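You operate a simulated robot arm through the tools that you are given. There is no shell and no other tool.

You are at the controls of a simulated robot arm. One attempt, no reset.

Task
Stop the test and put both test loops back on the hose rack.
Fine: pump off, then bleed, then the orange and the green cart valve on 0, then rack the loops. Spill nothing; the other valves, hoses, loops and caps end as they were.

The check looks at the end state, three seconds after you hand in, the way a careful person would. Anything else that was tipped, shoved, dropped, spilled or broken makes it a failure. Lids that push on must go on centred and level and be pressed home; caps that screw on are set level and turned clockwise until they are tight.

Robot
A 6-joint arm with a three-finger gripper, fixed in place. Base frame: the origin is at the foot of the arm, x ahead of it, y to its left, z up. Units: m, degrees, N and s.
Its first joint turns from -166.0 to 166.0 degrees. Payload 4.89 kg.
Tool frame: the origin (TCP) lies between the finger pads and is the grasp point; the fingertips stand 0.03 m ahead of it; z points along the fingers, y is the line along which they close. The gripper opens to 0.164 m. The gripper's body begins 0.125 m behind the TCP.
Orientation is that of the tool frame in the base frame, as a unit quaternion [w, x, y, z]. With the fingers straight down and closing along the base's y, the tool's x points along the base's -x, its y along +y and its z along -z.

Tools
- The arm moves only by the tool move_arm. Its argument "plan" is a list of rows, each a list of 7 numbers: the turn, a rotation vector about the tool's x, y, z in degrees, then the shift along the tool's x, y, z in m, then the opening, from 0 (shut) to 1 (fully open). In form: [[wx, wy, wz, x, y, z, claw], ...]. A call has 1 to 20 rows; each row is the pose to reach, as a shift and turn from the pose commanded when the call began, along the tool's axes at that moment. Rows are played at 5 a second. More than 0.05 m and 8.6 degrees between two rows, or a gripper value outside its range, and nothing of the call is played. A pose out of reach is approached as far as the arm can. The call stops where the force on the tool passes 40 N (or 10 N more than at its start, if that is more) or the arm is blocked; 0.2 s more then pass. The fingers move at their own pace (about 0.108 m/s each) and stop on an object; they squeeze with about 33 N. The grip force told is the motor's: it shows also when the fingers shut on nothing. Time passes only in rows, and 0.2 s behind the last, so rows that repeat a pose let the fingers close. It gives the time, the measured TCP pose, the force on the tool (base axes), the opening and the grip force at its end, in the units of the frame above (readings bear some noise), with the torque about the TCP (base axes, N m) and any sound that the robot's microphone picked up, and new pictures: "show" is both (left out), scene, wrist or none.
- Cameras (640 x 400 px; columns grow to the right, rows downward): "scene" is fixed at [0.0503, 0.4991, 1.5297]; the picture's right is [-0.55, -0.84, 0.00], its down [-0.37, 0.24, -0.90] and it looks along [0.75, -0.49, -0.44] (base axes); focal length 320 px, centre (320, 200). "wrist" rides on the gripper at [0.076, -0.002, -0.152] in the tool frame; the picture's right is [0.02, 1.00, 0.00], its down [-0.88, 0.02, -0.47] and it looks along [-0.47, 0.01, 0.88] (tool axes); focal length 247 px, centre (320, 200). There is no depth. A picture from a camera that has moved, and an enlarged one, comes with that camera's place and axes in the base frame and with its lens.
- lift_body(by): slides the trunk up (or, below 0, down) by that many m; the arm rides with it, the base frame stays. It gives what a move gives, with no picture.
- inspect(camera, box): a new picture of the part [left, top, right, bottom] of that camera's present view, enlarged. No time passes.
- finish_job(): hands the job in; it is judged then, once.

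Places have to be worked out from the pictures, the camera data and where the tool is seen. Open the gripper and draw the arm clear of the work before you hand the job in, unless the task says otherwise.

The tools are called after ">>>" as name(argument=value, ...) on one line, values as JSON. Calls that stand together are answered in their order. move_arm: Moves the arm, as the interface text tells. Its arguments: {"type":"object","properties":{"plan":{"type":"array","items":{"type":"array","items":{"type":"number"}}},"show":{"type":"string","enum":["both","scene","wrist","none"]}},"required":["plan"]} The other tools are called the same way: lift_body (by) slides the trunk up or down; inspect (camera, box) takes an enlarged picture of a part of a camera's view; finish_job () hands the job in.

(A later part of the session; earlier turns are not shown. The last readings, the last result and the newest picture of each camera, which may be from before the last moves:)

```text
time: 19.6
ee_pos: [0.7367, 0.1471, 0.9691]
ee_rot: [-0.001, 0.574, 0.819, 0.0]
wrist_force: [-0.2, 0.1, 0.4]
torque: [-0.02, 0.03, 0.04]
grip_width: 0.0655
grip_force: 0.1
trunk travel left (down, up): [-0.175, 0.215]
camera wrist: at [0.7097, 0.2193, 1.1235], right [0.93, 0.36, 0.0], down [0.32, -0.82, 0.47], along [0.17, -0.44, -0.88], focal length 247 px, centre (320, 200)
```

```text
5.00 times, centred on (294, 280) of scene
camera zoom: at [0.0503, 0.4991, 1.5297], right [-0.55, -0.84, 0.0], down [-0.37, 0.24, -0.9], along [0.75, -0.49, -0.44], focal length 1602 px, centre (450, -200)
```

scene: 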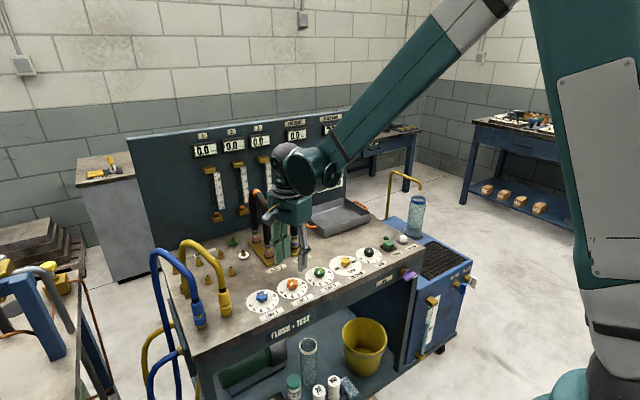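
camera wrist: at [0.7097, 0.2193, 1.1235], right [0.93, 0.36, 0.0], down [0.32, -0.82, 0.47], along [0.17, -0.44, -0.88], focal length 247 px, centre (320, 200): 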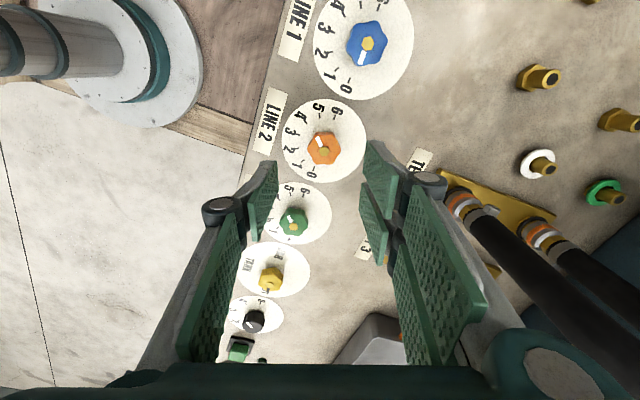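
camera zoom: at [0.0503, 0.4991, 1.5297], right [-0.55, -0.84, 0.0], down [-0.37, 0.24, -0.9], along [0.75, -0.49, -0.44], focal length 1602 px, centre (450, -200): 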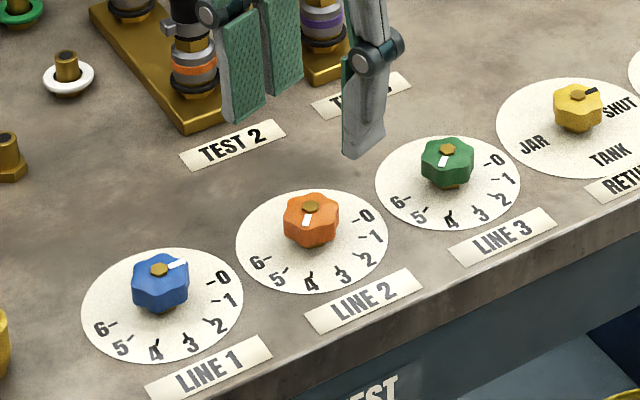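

>>> inspect(camera="wrist", box=[270, 90, 382, 160])

>>> inspect(camera="wrist", box=[300, 10, 428, 90])

```text
5.71 times, centred on (326, 125) of wrist
camera zoom: at [0.7097, 0.2193, 1.1235], right [0.93, 0.36, 0.0], down [0.32, -0.82, 0.47], along [0.17, -0.44, -0.88], focal length 1411 px, centre (286, 629)
```

zoom: 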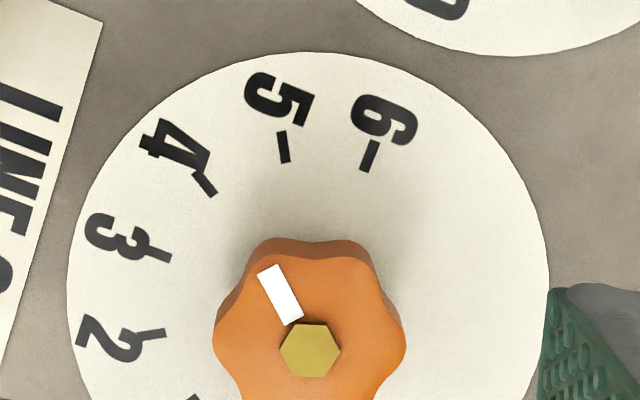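

```text
5.00 times, centred on (364, 50) of wrist
camera zoom: at [0.7097, 0.2193, 1.1235], right [0.93, 0.36, 0.0], down [0.32, -0.82, 0.47], along [0.17, -0.44, -0.88], focal length 1235 px, centre (100, 950)
```

zoom: 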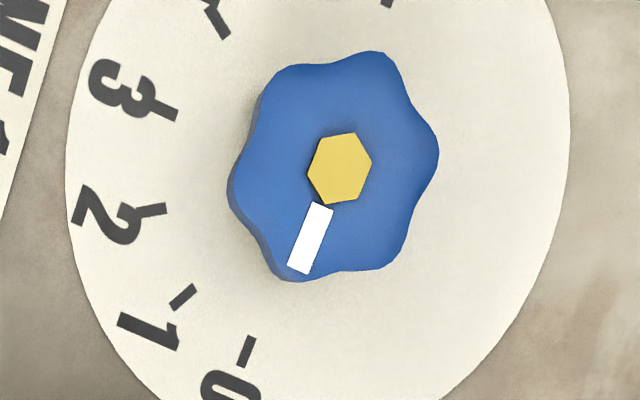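

The orange pointer reads about 4.45, so about 132° counter-clockwise to 0. I trim the position by a few millimetres, descend so the pads flank the knob, and close on it.

>>> move_arm(plan=[[0, 0, 0, 0.0025, 0.0034, 0.03, 0.4], [0, 0, 0, 0.0025, 0.0034, 0.06, 0.4], [0, 0, 0, 0.0025, 0.0034, 0.079, 0.4], [0, 0, 0, 0.0025, 0.0034, 0.079, 0], [0, 0, 0, 0.0025, 0.0034, 0.079, 0], [0, 0, 0, 0.0025, 0.0034, 0.079, 0]], show="both")

>>> inspect(camera="scene", box=[230, 240, 358, 320])

>>> inspect(camera="wrist", box=[240, 110, 400, 210])

```text
time: 21.0
ee_pos: [0.7393, 0.1521, 0.892]
ee_rot: [0.0, 0.573, 0.819, 0.0]
wrist_force: [14.8, 4.7, 0.2]
torque: [0.07, -0.57, 0.03]
grip_width: 0.0325
grip_force: 45.1
trunk travel left (down, up): [-0.175, 0.215]
camera wrist: at [0.7124, 0.2239, 1.045], right [0.93, 0.36, 0.0], down [0.32, -0.82, 0.47], along [0.17, -0.44, -0.88], focal length 247 px, centre (320, 200)
```

scene: 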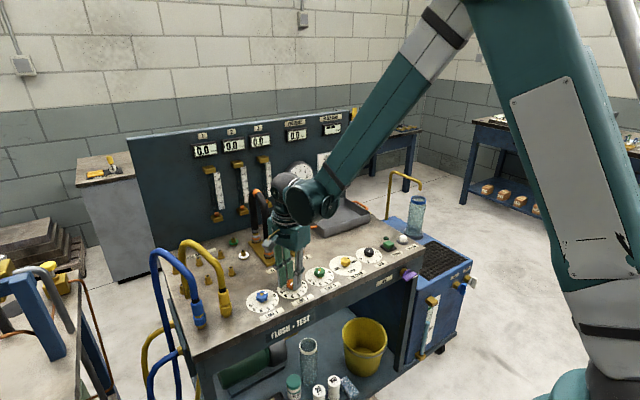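
wrist: 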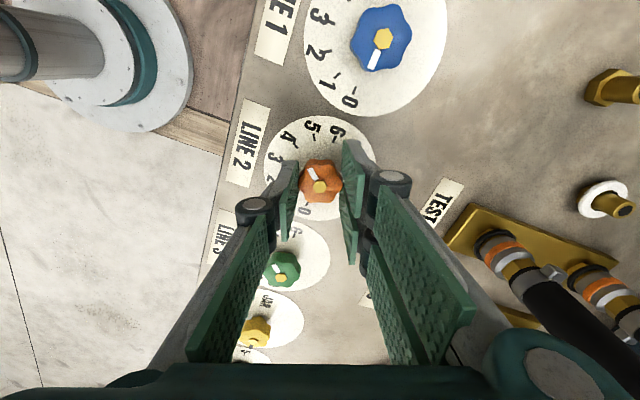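

```text
5.00 times, centred on (294, 280) of scene
camera zoom: at [0.0503, 0.4991, 1.5297], right [-0.55, -0.84, 0.0], down [-0.37, 0.24, -0.9], along [0.75, -0.49, -0.44], focal length 1602 px, centre (450, -200)
```

zoom: 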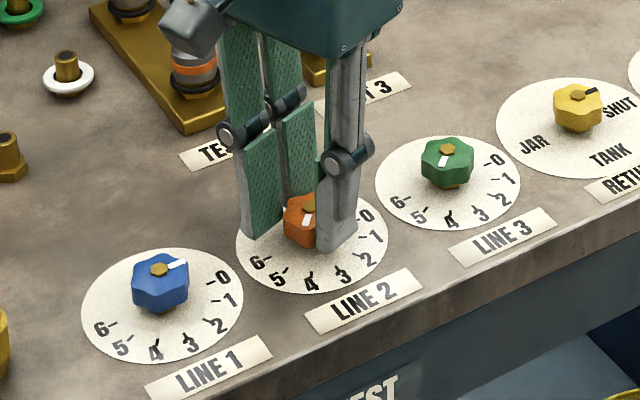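

```text
4.00 times, centred on (320, 160) of wrist
camera zoom: at [0.7124, 0.2239, 1.045], right [0.93, 0.36, 0.0], down [0.32, -0.82, 0.47], along [0.17, -0.44, -0.88], focal length 988 px, centre (320, 360)
```

zoom: 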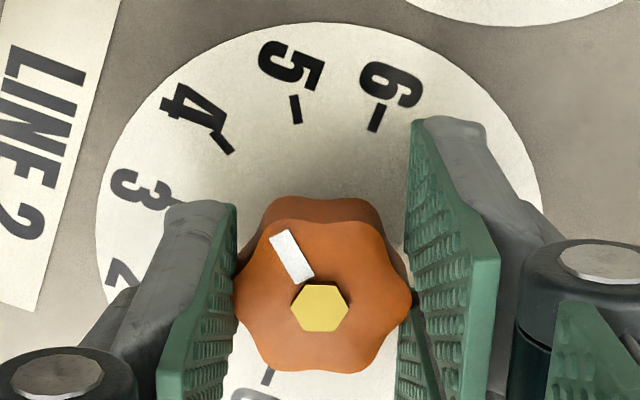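

The knob is gripped (opening 32.5 mm), with a sideways push of about 15 N showing I'm ~1–2 mm off along the closing line. I ease that offset and turn the first 40° counter-clockwise.

>>> move_arm(plan=[[0, 0, 0, 0, 0.0015, 0, 0], [0, 0, -7, 0, 0.0015, 0, 0], [0, 0, -14, 0, 0.0015, 0, 0], [0, 0, -21, 0, 0.0015, 0, 0], [0, 0, -28, 0, 0.0015, 0, 0], [0, 0, -35, 0, 0.0015, 0, 0], [0, 0, -40, 0, 0.0015, 0, 0]], show="both")

>>> inspect(camera="wrist", box=[240, 110, 400, 210])

```text
time: 22.3
ee_pos: [0.7386, 0.1514, 0.8918]
ee_rot: [-0.001, 0.349, 0.937, -0.001]
wrist_force: [-5.5, -0.3, 0.7]
torque: [-0.33, 0.15, -0.01]
grip_width: 0.0323
grip_force: 45.1
trunk travel left (down, up): [-0.175, 0.215]
stopped in row 6: the force on the tool passed its limit at 41 N (the readings are from after the stop); the commanded pose is now the measured one
camera wrist: at [0.6808, 0.2009, 1.0452], right [0.64, 0.77, 0.0], down [0.68, -0.56, 0.47], along [0.36, -0.3, -0.88], focal length 247 px, centre (320, 200)
```

scene: 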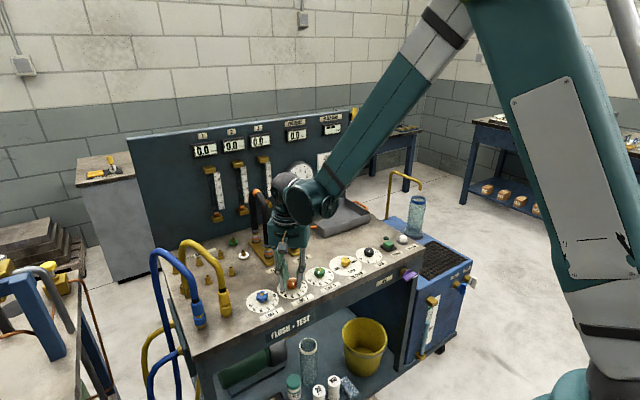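
wrist: 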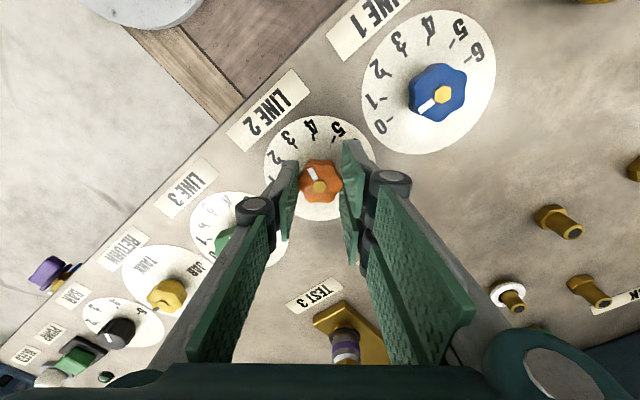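

```text
4.00 times, centred on (320, 160) of wrist
camera zoom: at [0.6808, 0.2009, 1.0452], right [0.64, 0.77, 0.0], down [0.68, -0.56, 0.47], along [0.36, -0.3, -0.88], focal length 988 px, centre (320, 360)
```

zoom: 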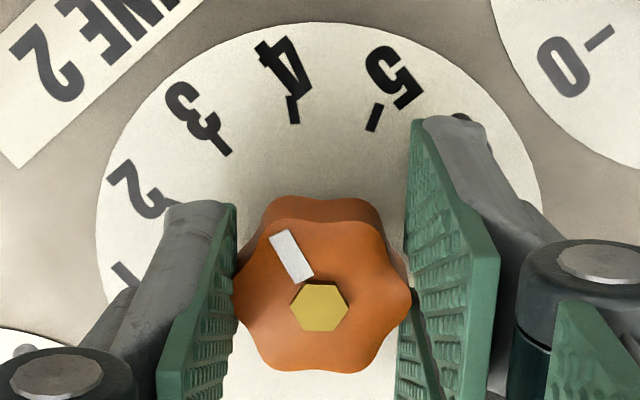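

The knob followed the gripper 29° before a side force stopped it: my centre was a couple of millimetres off (knob axis ≈ [0.741, 0.150], i.e. about −2 mm along tool x). I continue the turn about that axis by adding the matching shifts.

>>> move_arm(plan=[[0, 0, -8, 0, -0.0003, 0, 0], [0, 0, -16, -0.0001, -0.0006, 0, 0], [0, 0, -24, -0.0002, -0.0008, 0, 0], [0, 0, -32, -0.0003, -0.0011, 0, 0], [0, 0, -40, -0.0005, -0.0013, 0, 0], [0, 0, -48, -0.0007, -0.0015, 0, 0], [0, 0, -56, -0.0009, -0.0017, 0, 0], [0, 0, -64, -0.0011, -0.0018, 0, 0], [0, 0, -72, -0.0014, -0.0019, 0, 0], [0, 0, -80, -0.0017, -0.002, 0, 0], [0, 0, -88, -0.0019, -0.002, 0, 0], [0, 0, -96, -0.0022, -0.002, 0, 0]], show="both")

>>> inspect(camera="wrist", box=[240, 110, 400, 210])

>>> inspect(camera="scene", box=[230, 240, 358, 320])

```text
time: 24.9
ee_pos: [0.7392, 0.1494, 0.8917]
ee_rot: [-0.001, -0.464, 0.886, 0.001]
wrist_force: [-17.0, -17.4, -11.0]
torque: [-0.75, 0.46, 0.02]
grip_width: 0.0322
grip_force: 45.6
trunk travel left (down, up): [-0.175, 0.215]
camera wrist: at [0.6984, 0.0852, 1.0451], right [-0.83, 0.55, 0.0], down [0.49, 0.74, 0.47], along [0.26, 0.39, -0.88], focal length 247 px, centre (320, 200)
```

scene: 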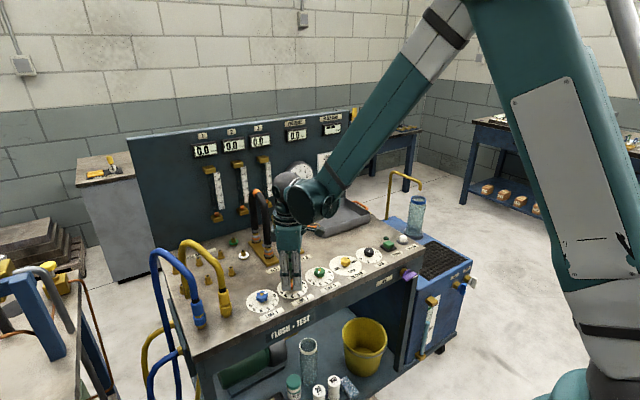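
wrist: 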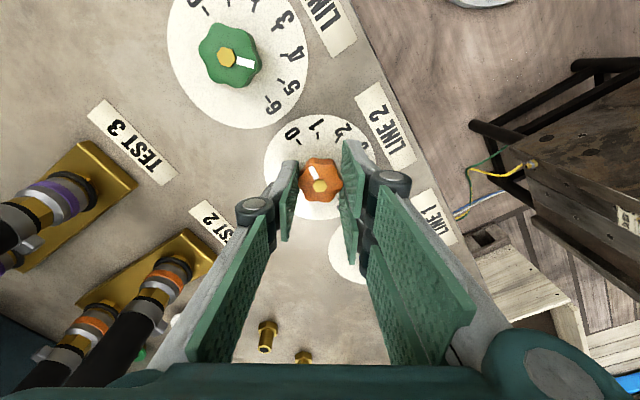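

```text
4.00 times, centred on (320, 160) of wrist
camera zoom: at [0.6984, 0.0852, 1.0451], right [-0.83, 0.55, 0.0], down [0.49, 0.74, 0.47], along [0.26, 0.39, -0.88], focal length 988 px, centre (320, 360)
```

zoom: 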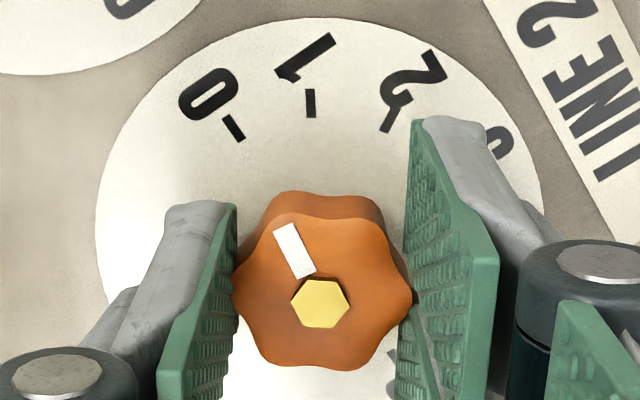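

```text
5.00 times, centred on (294, 280) of scene
camera zoom: at [0.0503, 0.4991, 1.5297], right [-0.55, -0.84, 0.0], down [-0.37, 0.24, -0.9], along [0.75, -0.49, -0.44], focal length 1602 px, centre (450, -200)
```

zoom: 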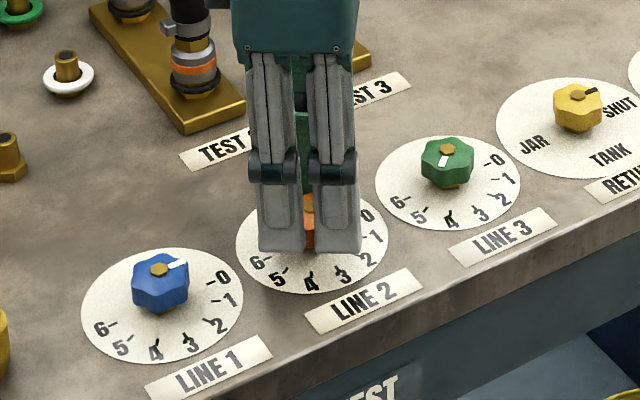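

The pointer is now about 6–7° short of 0. I relieve the side force slightly (+0.8 mm tool x) and turn the remaining bit.

>>> move_arm(plan=[[0, 0, -2, 0.0008, 0, 0, 0], [0, 0, -4.5, 0.0008, 0, 0, 0], [0, 0, -6.5, 0.0008, 0, 0, 0]], show="wrist")

>>> inspect(camera="wrist", box=[240, 110, 400, 210])

```text
time: 25.7
ee_pos: [0.7398, 0.1492, 0.8919]
ee_rot: [0.0, -0.513, 0.858, 0.001]
wrist_force: [-0.7, -10.4, 5.9]
torque: [-0.87, 0.4, -0.04]
grip_width: 0.0326
grip_force: 45.6
trunk travel left (down, up): [-0.175, 0.215]
camera wrist: at [0.7057, 0.0808, 1.0451], right [-0.89, 0.45, 0.0], down [0.4, 0.78, 0.47], along [0.21, 0.42, -0.88], focal length 247 px, centre (320, 200)
```

wrist: 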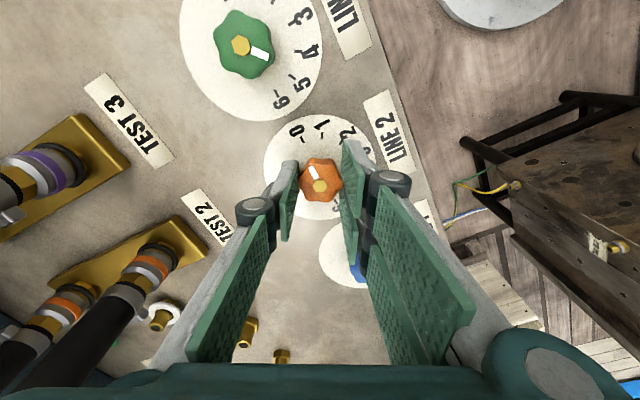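

```text
4.00 times, centred on (320, 160) of wrist
camera zoom: at [0.7057, 0.0808, 1.0451], right [-0.89, 0.45, 0.0], down [0.4, 0.78, 0.47], along [0.21, 0.42, -0.88], focal length 988 px, centre (320, 360)
```

zoom: 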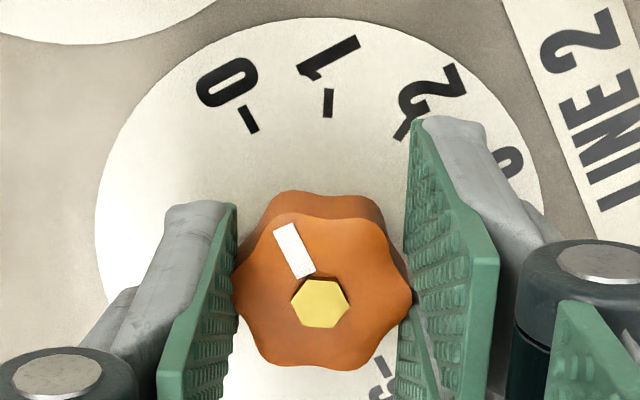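

The pointer now lines up with the 0 tick. I release the knob, rise, and verify from a freer view.

>>> move_arm(plan=[[0, 0, 0, 0, 0, 0, 0.4], [0, 0, 0, 0, 0, 0, 0.4], [0, 0, 0, 0, 0, -0.03, 0.4], [0, 0, 0, 0, 0, -0.06, 0.4], [0, 0, 0, 0, 0, -0.09, 0.4]], show="both")

>>> inspect(camera="wrist", box=[240, 90, 400, 190])

>>> inspect(camera="scene", box=[230, 240, 358, 320])

```text
time: 26.9
ee_pos: [0.7376, 0.1481, 0.9808]
ee_rot: [-0.001, -0.513, 0.859, 0.0]
wrist_force: [1.6, -0.4, -1.0]
torque: [0.0, 0.13, -0.01]
grip_width: 0.0657
grip_force: 0.0
trunk travel left (down, up): [-0.175, 0.215]
camera wrist: at [0.7046, 0.0806, 1.1353], right [-0.89, 0.46, 0.0], down [0.4, 0.78, 0.47], along [0.21, 0.42, -0.88], focal length 247 px, centre (320, 200)
```

scene: 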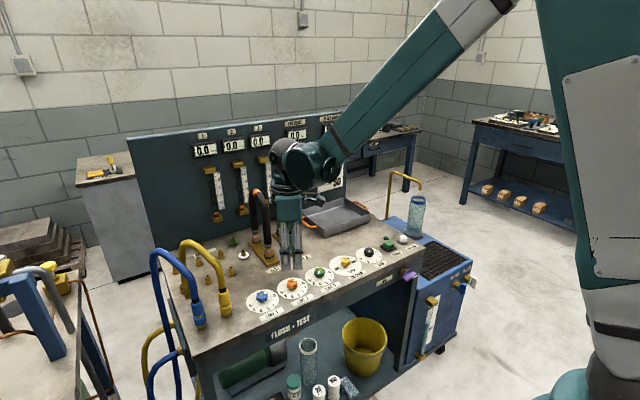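
wrist: 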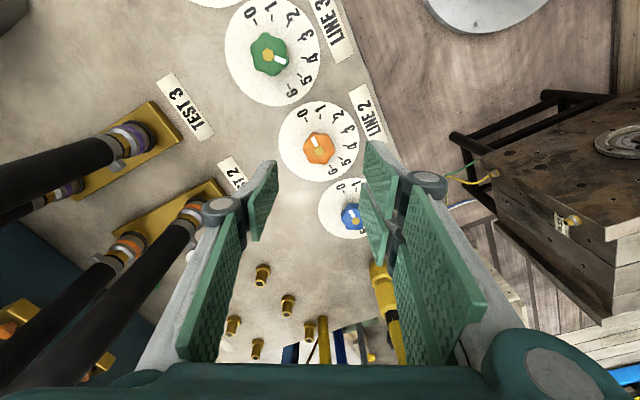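

```text
4.00 times, centred on (320, 140) of wrist
camera zoom: at [0.7046, 0.0806, 1.1353], right [-0.89, 0.46, 0.0], down [0.4, 0.78, 0.47], along [0.21, 0.42, -0.88], focal length 988 px, centre (320, 440)
```

zoom: 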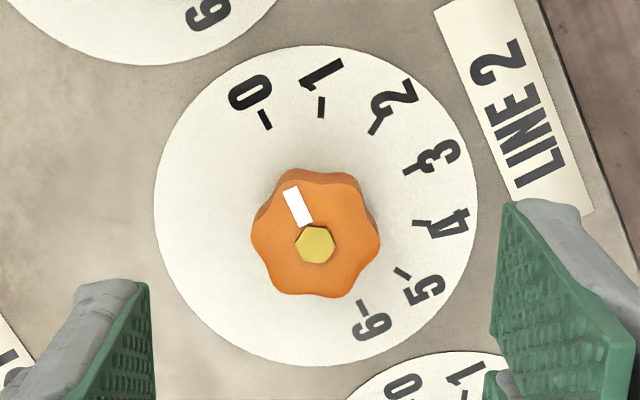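

```text
5.00 times, centred on (294, 280) of scene
camera zoom: at [0.0503, 0.4991, 1.5297], right [-0.55, -0.84, 0.0], down [-0.37, 0.24, -0.9], along [0.75, -0.49, -0.44], focal length 1602 px, centre (450, -200)
```

zoom: 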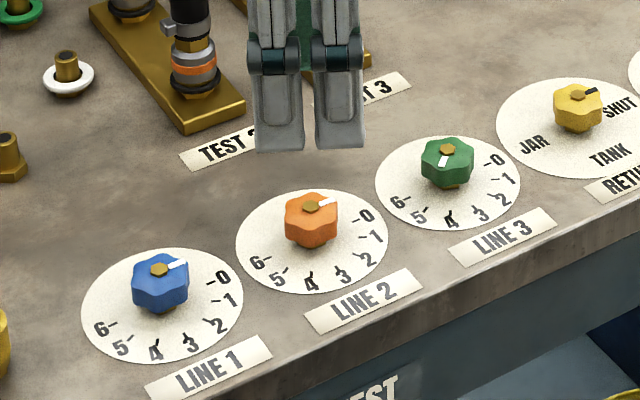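

The orange pointer looks on 0; I zoom in more to measure the remaining error exactly, comparing with the blue knob at 0.

>>> inspect(camera="wrist", box=[288, 110, 352, 150])

>>> inspect(camera="scene", box=[268, 270, 316, 300])

>>> inspect(camera="scene", box=[240, 285, 288, 315])

```text
10.00 times, centred on (320, 130) of wrist
camera zoom: at [0.7046, 0.0806, 1.1353], right [-0.89, 0.46, 0.0], down [0.4, 0.78, 0.47], along [0.21, 0.42, -0.88], focal length 2470 px, centre (320, 900)
```

zoom: 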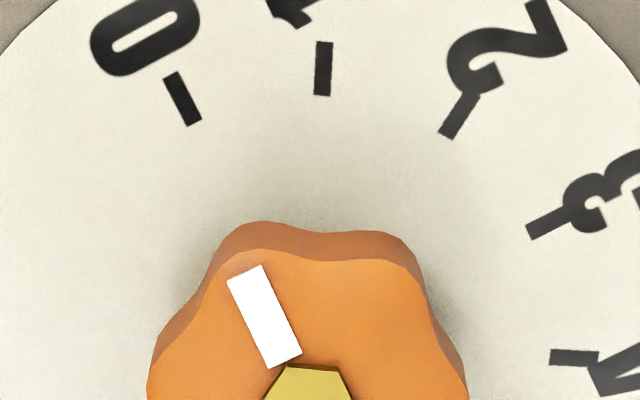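

```text
13.33 times, centred on (292, 285) of scene
camera zoom: at [0.0503, 0.4991, 1.5297], right [-0.55, -0.84, 0.0], down [-0.37, 0.24, -0.9], along [0.75, -0.49, -0.44], focal length 4272 px, centre (693, -933)
```

zoom: 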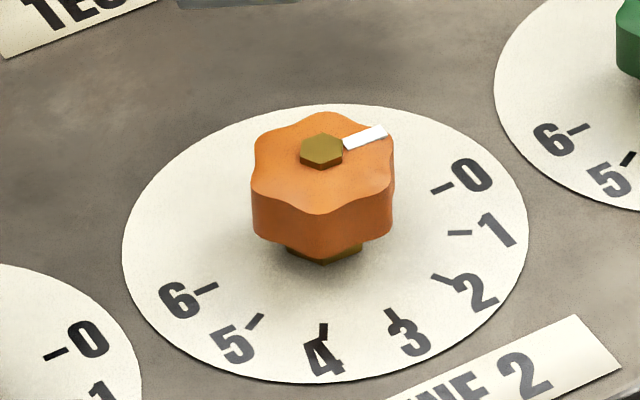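

```text
13.33 times, centred on (264, 300) of scene
camera zoom: at [0.0503, 0.4991, 1.5297], right [-0.55, -0.84, 0.0], down [-0.37, 0.24, -0.9], along [0.75, -0.49, -0.44], focal length 4272 px, centre (1067, -1133)
```

zoom: 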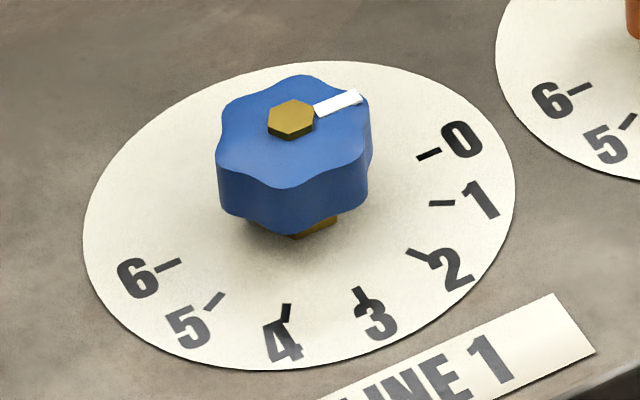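

Orange matches the blue knob's 0 alignment, so it is on 0. Now I measure the green knob's pointer and centre from here.

>>> inspect(camera="wrist", box=[208, 0, 336, 80])

>>> inspect(camera="scene", box=[296, 260, 344, 290])

```text
5.00 times, centred on (272, 40) of wrist
camera zoom: at [0.7046, 0.0806, 1.1353], right [-0.89, 0.46, 0.0], down [0.4, 0.78, 0.47], along [0.21, 0.42, -0.88], focal length 1235 px, centre (560, 1000)
```

zoom: 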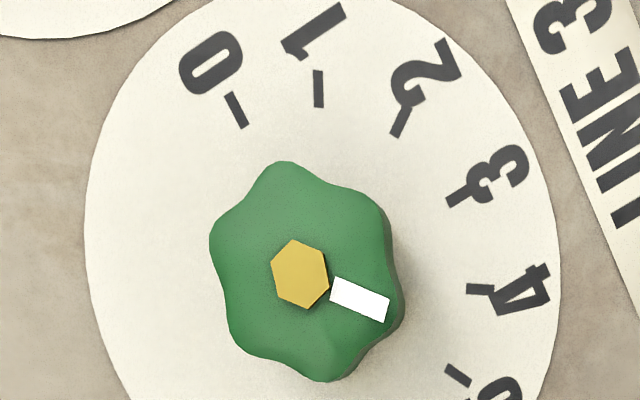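

```text
13.33 times, centred on (320, 275) of scene
camera zoom: at [0.0503, 0.4991, 1.5297], right [-0.55, -0.84, 0.0], down [-0.37, 0.24, -0.9], along [0.75, -0.49, -0.44], focal length 4272 px, centre (320, -800)
```

zoom: 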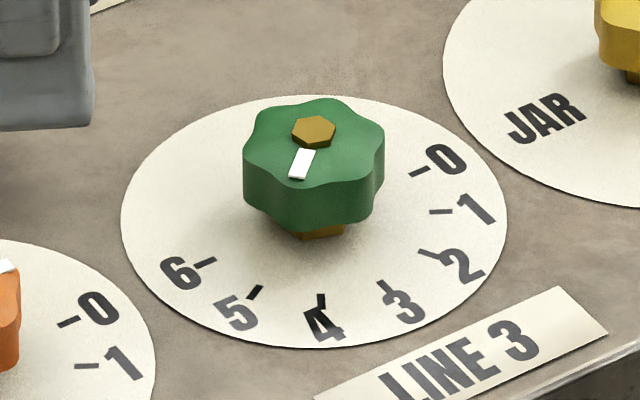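

The green pointer is at about 41° (≈4.6), so it needs about 139° counter-clockwise; its centre ≈ [0.741, 0.0525]. I move above it while turning the tool back to +70°.

>>> move_arm(plan=[[0, 0, 7.75, 0.0049, -0.0028, 0, 0.4], [0, 0, 15.5, 0.0097, -0.0056, 0, 0.4], [0, 0, 23.25, 0.0146, -0.0084, 0, 0.4], [0, 0, 31, 0.0194, -0.0112, 0, 0.4], [0, 0, 38.75, 0.0243, -0.0141, 0, 0.4], [0, 0, 46.5, 0.0291, -0.0169, 0, 0.4], [0, 0, 54.25, 0.034, -0.0197, 0, 0.4], [0, 0, 62, 0.0388, -0.0225, 0, 0.4], [0, 0, 69.75, 0.0437, -0.0253, 0, 0.4], [0, 0, 77.5, 0.0485, -0.0281, 0, 0.4], [0, 0, 85.25, 0.0534, -0.0309, 0, 0.4], [0, 0, 93, 0.0582, -0.0337, 0, 0.4], [0, 0, 100.75, 0.0631, -0.0366, 0, 0.4], [0, 0, 108.5, 0.0679, -0.0394, 0, 0.4], [0, 0, 116.25, 0.0728, -0.0422, 0, 0.4], [0, 0, 124, 0.0776, -0.045, 0, 0.4], [0, 0, 131.7, 0.0825, -0.0478, 0, 0.4], [0, 0, 131.7, 0.0825, -0.0478, 0, 0.4]], show="both")

>>> inspect(camera="wrist", box=[240, 90, 400, 190])

```text
time: 30.7
ee_pos: [0.7432, 0.0534, 0.9816]
ee_rot: [-0.001, 0.574, 0.819, -0.001]
wrist_force: [0.6, 0.5, -0.2]
torque: [-0.01, 0.06, 0.02]
grip_width: 0.0655
grip_force: 0.1
trunk travel left (down, up): [-0.175, 0.215]
camera wrist: at [0.7154, 0.1242, 1.1344], right [0.93, 0.36, 0.0], down [0.32, -0.82, 0.47], along [0.17, -0.44, -0.88], focal length 247 px, centre (320, 200)
```

scene: 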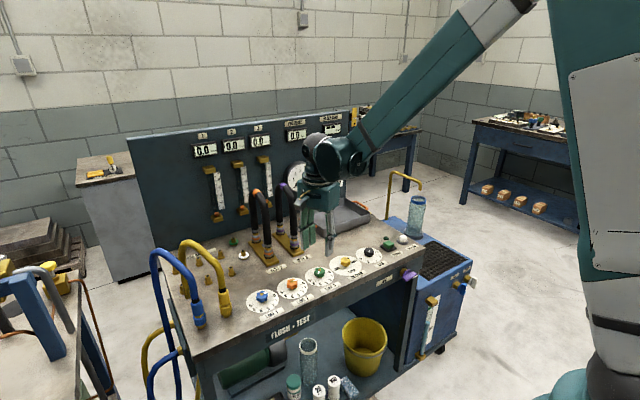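
wrist: 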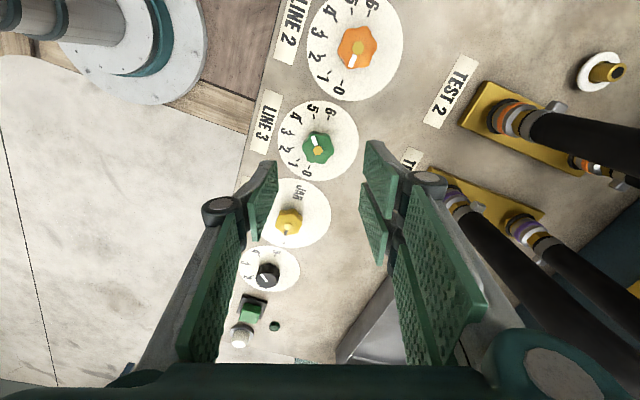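

```text
4.00 times, centred on (320, 140) of wrist
camera zoom: at [0.7154, 0.1242, 1.1344], right [0.93, 0.36, 0.0], down [0.32, -0.82, 0.47], along [0.17, -0.44, -0.88], focal length 988 px, centre (320, 440)
```

zoom: 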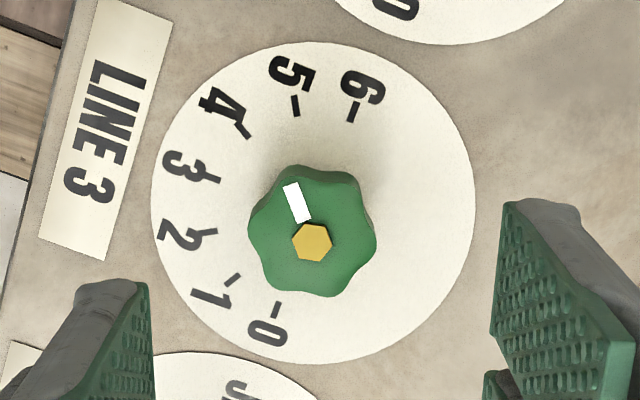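

The green knob sits about 2.4 mm to −y and 1.8 mm to −x in tool axes from my tool axis. I correct for that, descend and close on it.

>>> move_arm(plan=[[0, 0, 0, -0.0018, -0.0024, 0.03, 0.4], [0, 0, 0, -0.0018, -0.0024, 0.06, 0.4], [0, 0, 0, -0.0018, -0.0024, 0.089, 0.4], [0, 0, 0, -0.0018, -0.0024, 0.089, 0], [0, 0, 0, -0.0018, -0.0024, 0.089, 0], [0, 0, 0, -0.0018, -0.0024, 0.089, 0]], show="both")

>>> inspect(camera="wrist", box=[240, 110, 400, 210])

```text
time: 32.1
ee_pos: [0.7396, 0.0503, 0.8926]
ee_rot: [-0.001, 0.573, 0.82, -0.002]
wrist_force: [-9.0, -3.1, -12.8]
torque: [-0.24, 0.13, -0.03]
grip_width: 0.032
grip_force: 45.2
trunk travel left (down, up): [-0.175, 0.215]
camera wrist: at [0.7138, 0.1215, 1.0455], right [0.93, 0.36, 0.0], down [0.32, -0.82, 0.47], along [0.17, -0.44, -0.88], focal length 247 px, centre (320, 200)
```

scene: 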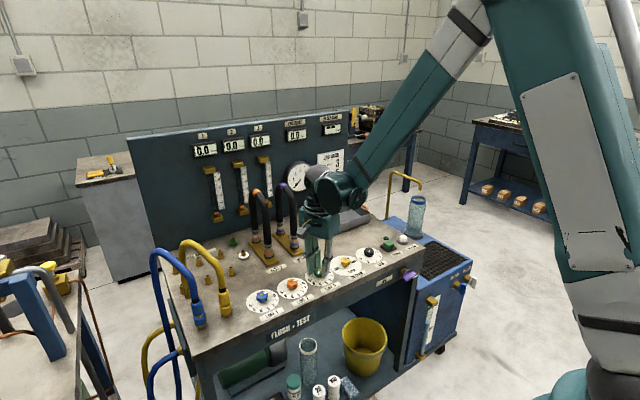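
wrist: 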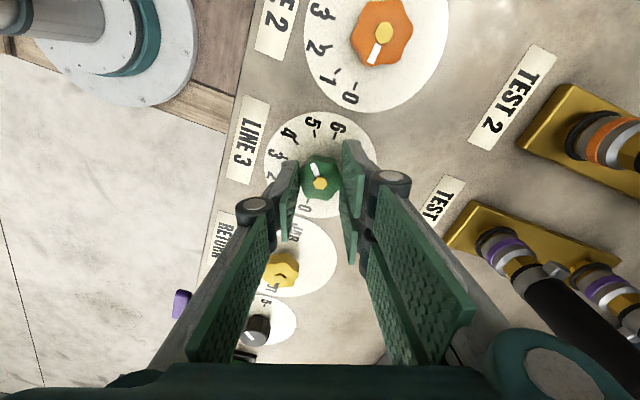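

```text
4.00 times, centred on (320, 160) of wrist
camera zoom: at [0.7138, 0.1215, 1.0455], right [0.93, 0.36, 0.0], down [0.32, -0.82, 0.47], along [0.17, -0.44, -0.88], focal length 988 px, centre (320, 360)
```

zoom: 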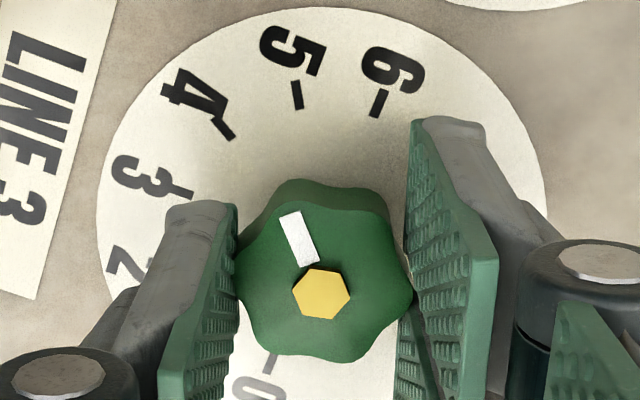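

Gripped well, nearly centred (≈9 N side push). I turn 136° counter-clockwise in small steps, then check.

>>> move_arm(plan=[[0, 0, -8, 0, -0.0004, 0, 0], [0, 0, -16, 0, -0.0004, 0, 0], [0, 0, -24, 0, -0.0004, 0, 0], [0, 0, -32, 0, -0.0004, 0, 0], [0, 0, -40, 0, -0.0004, 0, 0], [0, 0, -48, 0, -0.0004, 0, 0], [0, 0, -56, 0, -0.0004, 0, 0], [0, 0, -64, 0, -0.0004, 0, 0], [0, 0, -72, 0, -0.0004, 0, 0], [0, 0, -80, 0, -0.0004, 0, 0], [0, 0, -88, 0, -0.0004, 0, 0], [0, 0, -96, 0, -0.0004, 0, 0], [0, 0, -104, 0, -0.0004, 0, 0], [0, 0, -112, 0, -0.0004, 0, 0], [0, 0, -120, 0, -0.0004, 0, 0], [0, 0, -128, 0, -0.0004, 0, 0], [0, 0, -136, 0, -0.0004, 0, 0]], show="both")

>>> inspect(camera="wrist", box=[240, 110, 400, 210])

```text
time: 35.7
ee_pos: [0.7404, 0.0502, 0.8937]
ee_rot: [-0.001, -0.546, 0.838, 0.0]
wrist_force: [15.9, -10.4, 6.6]
torque: [-0.75, 0.03, 0.02]
grip_width: 0.032
grip_force: 45.0
trunk travel left (down, up): [-0.175, 0.215]
camera wrist: at [0.7123, -0.0201, 1.0458], right [-0.92, 0.39, 0.0], down [0.34, 0.81, 0.47], along [0.18, 0.44, -0.88], focal length 247 px, centre (320, 200)
```

scene: 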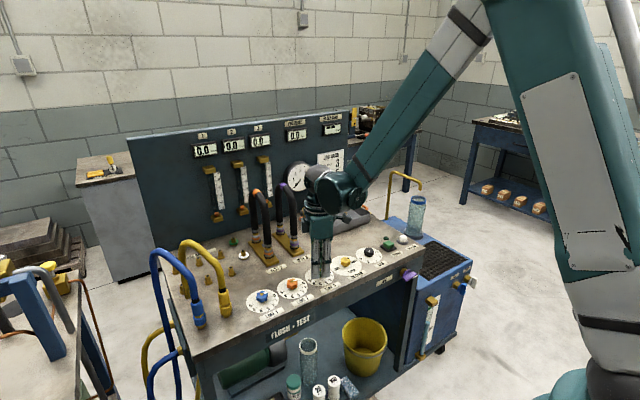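
wrist: 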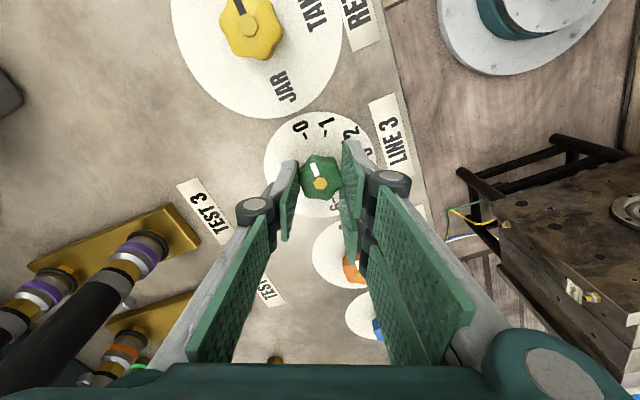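

```text
4.00 times, centred on (320, 160) of wrist
camera zoom: at [0.7123, -0.0201, 1.0458], right [-0.92, 0.39, 0.0], down [0.34, 0.81, 0.47], along [0.18, 0.44, -0.88], focal length 988 px, centre (320, 360)
```

zoom: 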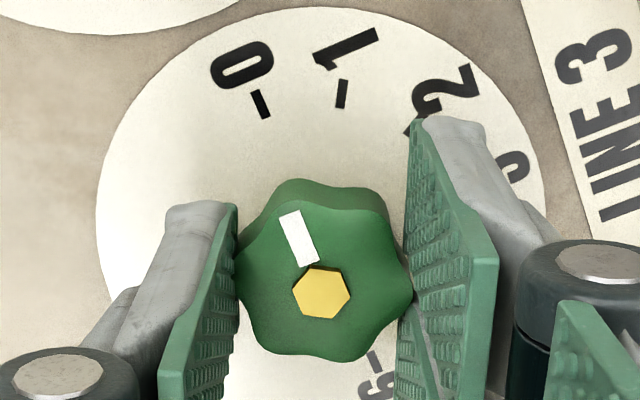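

The green pointer lines up with the 0 tick. I release it, rise, and check all three line knobs.

>>> move_arm(plan=[[0, 0, 0, 0, 0, 0, 0.4], [0, 0, 0, 0, 0, 0, 0.4], [0, 0, 0, 0, 0, -0.03, 0.4], [0, 0, 0, 0, 0, -0.06, 0.4], [0, 0, 0, 0, 0, -0.09, 0.5], [0, 0, 0, 0, 0, -0.13, 1]], show="both")

>>> inspect(camera="wrist", box=[288, 110, 352, 150])

>>> inspect(camera="wrist", box=[260, 80, 420, 180])

>>> inspect(camera="scene", box=[240, 255, 350, 323])

```text
time: 37.1
ee_pos: [0.7398, 0.0495, 1.0239]
ee_rot: [-0.001, -0.545, 0.838, 0.0]
wrist_force: [1.4, -0.4, 0.5]
torque: [-0.03, 0.19, -0.05]
grip_width: 0.163
grip_force: 0.1
trunk travel left (down, up): [-0.175, 0.215]
camera wrist: at [0.7116, -0.0208, 1.1767], right [-0.92, 0.39, 0.0], down [0.34, 0.81, 0.47], along [0.18, 0.44, -0.88], focal length 247 px, centre (320, 200)
```

scene: 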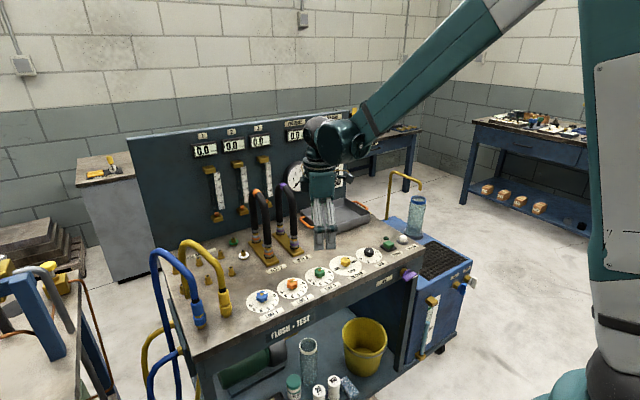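
wrist: 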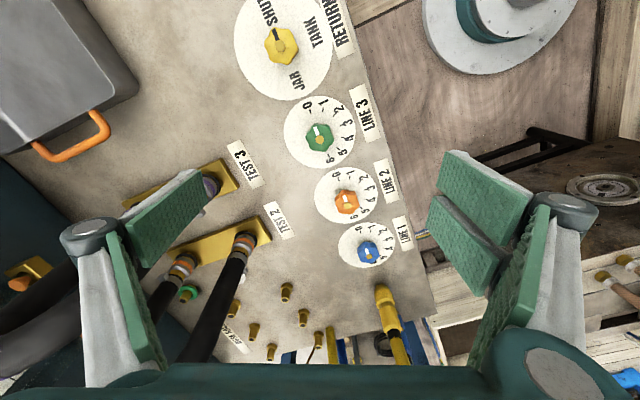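

```text
10.00 times, centred on (320, 130) of wrist
camera zoom: at [0.7116, -0.0208, 1.1767], right [-0.92, 0.39, 0.0], down [0.34, 0.81, 0.47], along [0.18, 0.44, -0.88], focal length 2470 px, centre (320, 900)
```

zoom: 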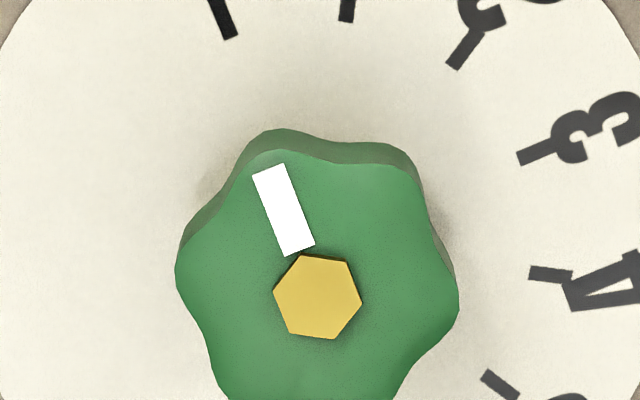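

```text
4.00 times, centred on (340, 130) of wrist
camera zoom: at [0.7116, -0.0208, 1.1767], right [-0.92, 0.39, 0.0], down [0.34, 0.81, 0.47], along [0.18, 0.44, -0.88], focal length 988 px, centre (240, 480)
```

zoom: 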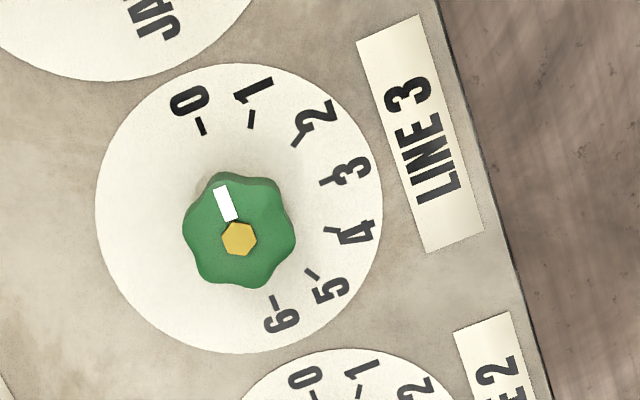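

```text
5.82 times, centred on (295, 289) of scene
camera zoom: at [0.0503, 0.4991, 1.5297], right [-0.55, -0.84, 0.0], down [-0.37, 0.24, -0.9], along [0.75, -0.49, -0.44], focal length 1864 px, centre (466, -318)
```

zoom: 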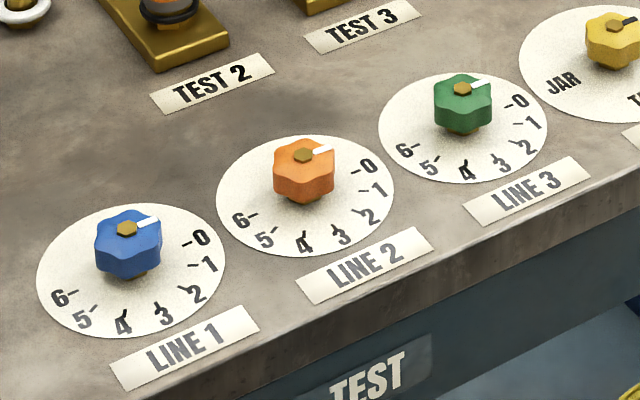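

Both read 0 to the eye. I measure finely against the blue knob (untouched, on 0) to see if the 2–3° apparent offset is real.

>>> inspect(camera="wrist", box=[336, 232, 400, 272])

>>> inspect(camera="wrist", box=[312, 175, 384, 220])

```text
10.00 times, centred on (368, 252) of wrist
camera zoom: at [0.7116, -0.0208, 1.1767], right [-0.92, 0.39, 0.0], down [0.34, 0.81, 0.47], along [0.18, 0.44, -0.88], focal length 2470 px, centre (-160, -320)
```

zoom: 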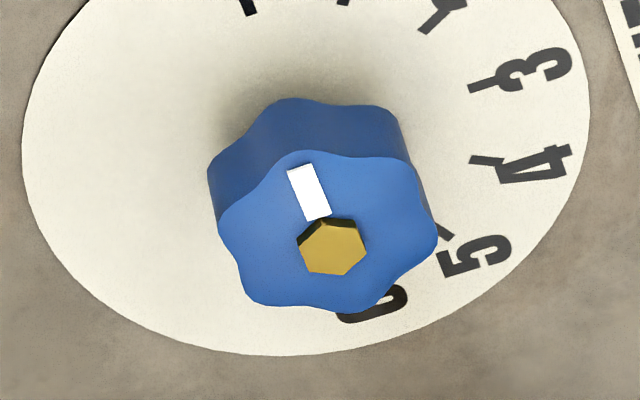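

```text
8.89 times, centred on (348, 198) of wrist
camera zoom: at [0.7116, -0.0208, 1.1767], right [-0.92, 0.39, 0.0], down [0.34, 0.81, 0.47], along [0.18, 0.44, -0.88], focal length 2195 px, centre (71, 222)
```

zoom: 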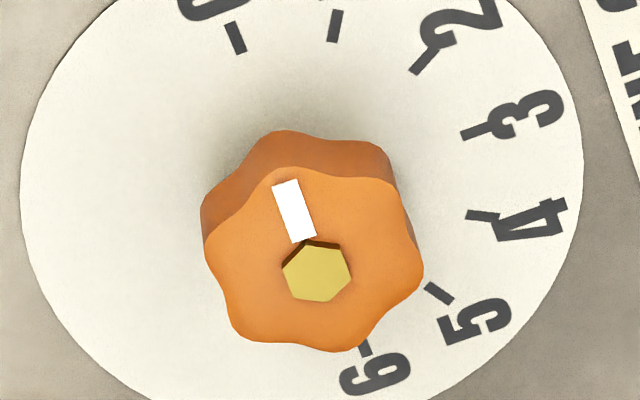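

Relative to blue, orange is ~4° short and green ~3° short of 0, so I nudge both. Green first: same pose down, grip, −3°, release.

>>> move_arm(plan=[[0, 0, 0, 0, 0, 0, 0.4], [0, 0, 0, 0, 0, 0.02, 0.4], [0, 0, 0, 0, 0, 0.06, 0.4], [0, 0, 0, 0, 0, 0.1, 0.4], [0, 0, 0, 0, 0, 0.13, 0.4], [0, 0, 0, 0, 0, 0.13, 0], [0, 0, 0, 0, 0, 0.13, 0], [0, 0, 0, 0, 0, 0.13, 0], [0, 0, -1.5, 0, 0, 0.13, 0], [0, 0, -3, 0, 0, 0.13, 0], [0, 0, -3, 0, 0, 0.13, 0]], show="wrist")

>>> inspect(camera="wrist", box=[288, 140, 352, 180])

```text
time: 39.1
ee_pos: [0.7395, 0.0501, 0.8937]
ee_rot: [-0.001, -0.553, 0.833, -0.001]
wrist_force: [5.7, -4.2, -1.9]
torque: [-0.28, -0.34, -0.24]
grip_width: 0.0319
grip_force: 45.2
trunk travel left (down, up): [-0.175, 0.215]
stopped in row 10: the force on the tool passed its limit at 40 N (the readings are from after the stop); the commanded pose is now the measured one
camera wrist: at [0.7132, -0.0205, 1.0475], right [-0.93, 0.37, 0.0], down [0.32, 0.82, 0.47], along [0.17, 0.44, -0.88], focal length 247 px, centre (320, 200)
```

wrist: 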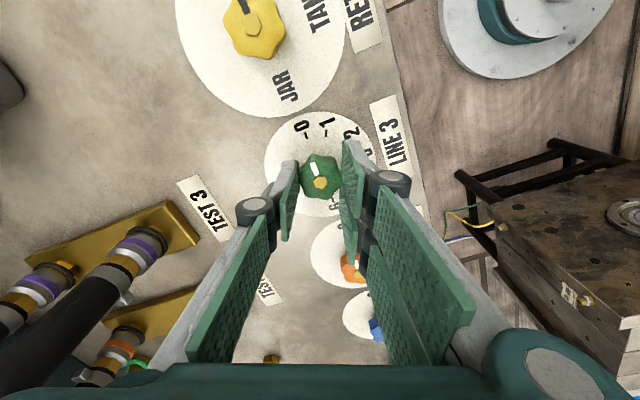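

```text
10.00 times, centred on (320, 160) of wrist
camera zoom: at [0.7132, -0.0205, 1.0475], right [-0.93, 0.37, 0.0], down [0.32, 0.82, 0.47], along [0.17, 0.44, -0.88], focal length 2470 px, centre (320, 600)
```

zoom: 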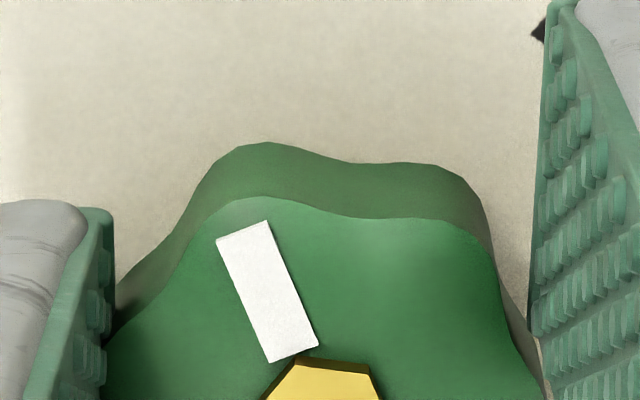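

The turn stopped on a force of 40 N after 1°, and the pointer in the grip looks exactly on 0. I release and look again.

>>> move_arm(plan=[[0, 0, 0, 0, 0, 0, 0.4], [0, 0, 0, 0, 0, 0, 0.4], [0, 0, 0, 0, 0, -0.03, 0.4], [0, 0, 0, 0, 0, -0.06, 0.4], [0, 0, 0, 0, 0, -0.09, 0.4]], show="wrist")

>>> inspect(camera="wrist", box=[280, 110, 360, 160])

```text
time: 40.3
ee_pos: [0.7405, 0.0514, 0.9863]
ee_rot: [-0.001, -0.554, 0.833, -0.001]
wrist_force: [0.8, 0.5, -0.2]
torque: [-0.02, 0.13, 0.01]
grip_width: 0.0657
grip_force: 0.1
trunk travel left (down, up): [-0.175, 0.215]
camera wrist: at [0.7139, -0.0191, 1.1387], right [-0.93, 0.37, 0.0], down [0.32, 0.82, 0.47], along [0.17, 0.44, -0.88], focal length 247 px, centre (320, 200)
```

wrist: 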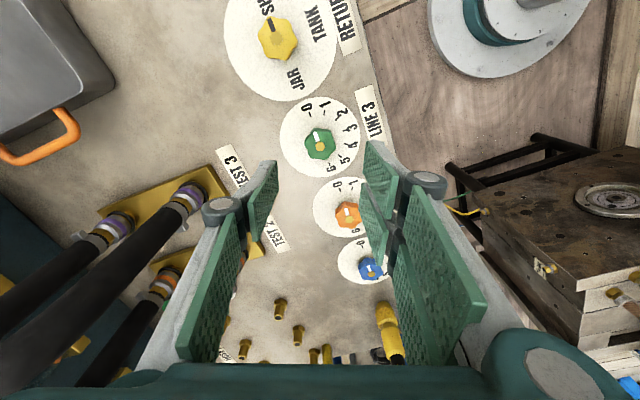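

```text
8.00 times, centred on (320, 135) of wrist
camera zoom: at [0.7139, -0.0191, 1.1387], right [-0.93, 0.37, 0.0], down [0.32, 0.82, 0.47], along [0.17, 0.44, -0.88], focal length 1976 px, centre (320, 720)
```

zoom: 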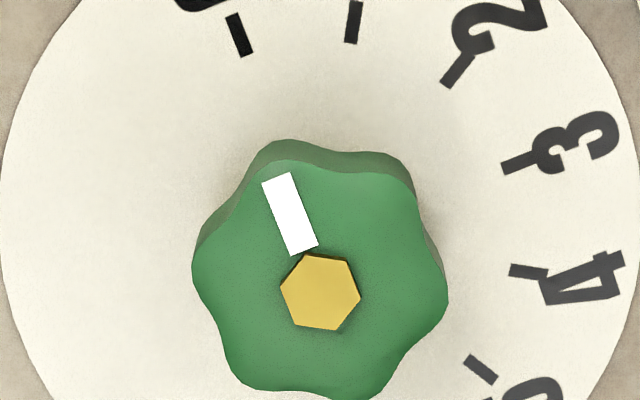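

Green is now within 1° of 0. Next I shift over to the orange knob (≈[0.7405, 0.1495]) at its release yaw for the small nudge.

>>> move_arm(plan=[[0, 0, 2, -0.031, 0.0126, 0, 0.4], [0, 0, 4, -0.062, 0.0251, 0, 0.4], [0, 0, 5.5, -0.092, 0.0377, 0, 0.4], [0, 0, 5.5, -0.092, 0.0377, 0, 0.4]], show="wrist")

>>> inspect(camera="wrist", box=[240, 90, 400, 190])

```text
time: 41.3
ee_pos: [0.7415, 0.152, 0.9855]
ee_rot: [0.0, -0.513, 0.858, 0.0]
wrist_force: [-0.1, -0.9, -0.3]
torque: [-0.01, 0.03, 0.04]
grip_width: 0.0656
grip_force: 0.1
trunk travel left (down, up): [-0.175, 0.215]
camera wrist: at [0.7078, 0.083, 1.138], right [-0.89, 0.46, 0.0], down [0.4, 0.79, 0.47], along [0.21, 0.42, -0.88], focal length 247 px, centre (320, 200)
```

wrist: 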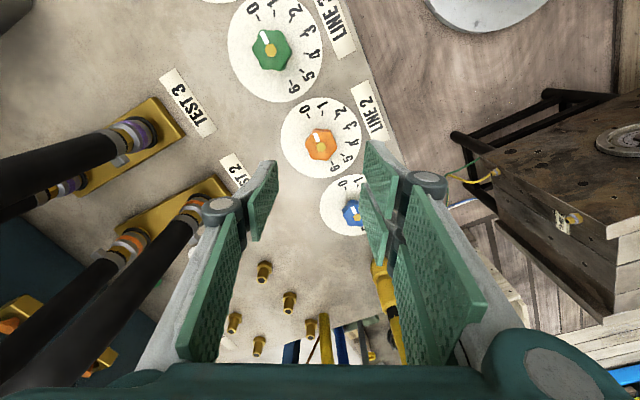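

```text
4.00 times, centred on (320, 140) of wrist
camera zoom: at [0.7078, 0.083, 1.138], right [-0.89, 0.46, 0.0], down [0.4, 0.79, 0.47], along [0.21, 0.42, -0.88], focal length 988 px, centre (320, 440)
```

zoom: 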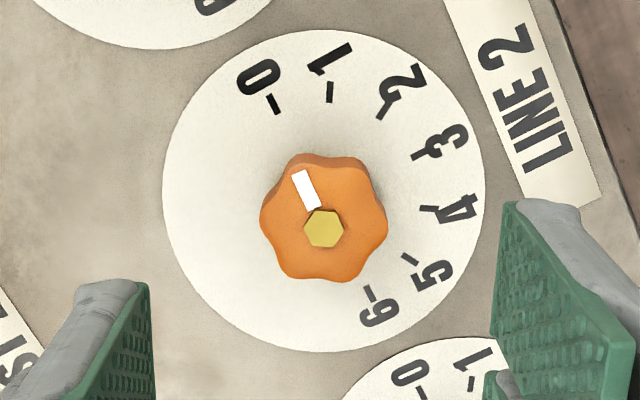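

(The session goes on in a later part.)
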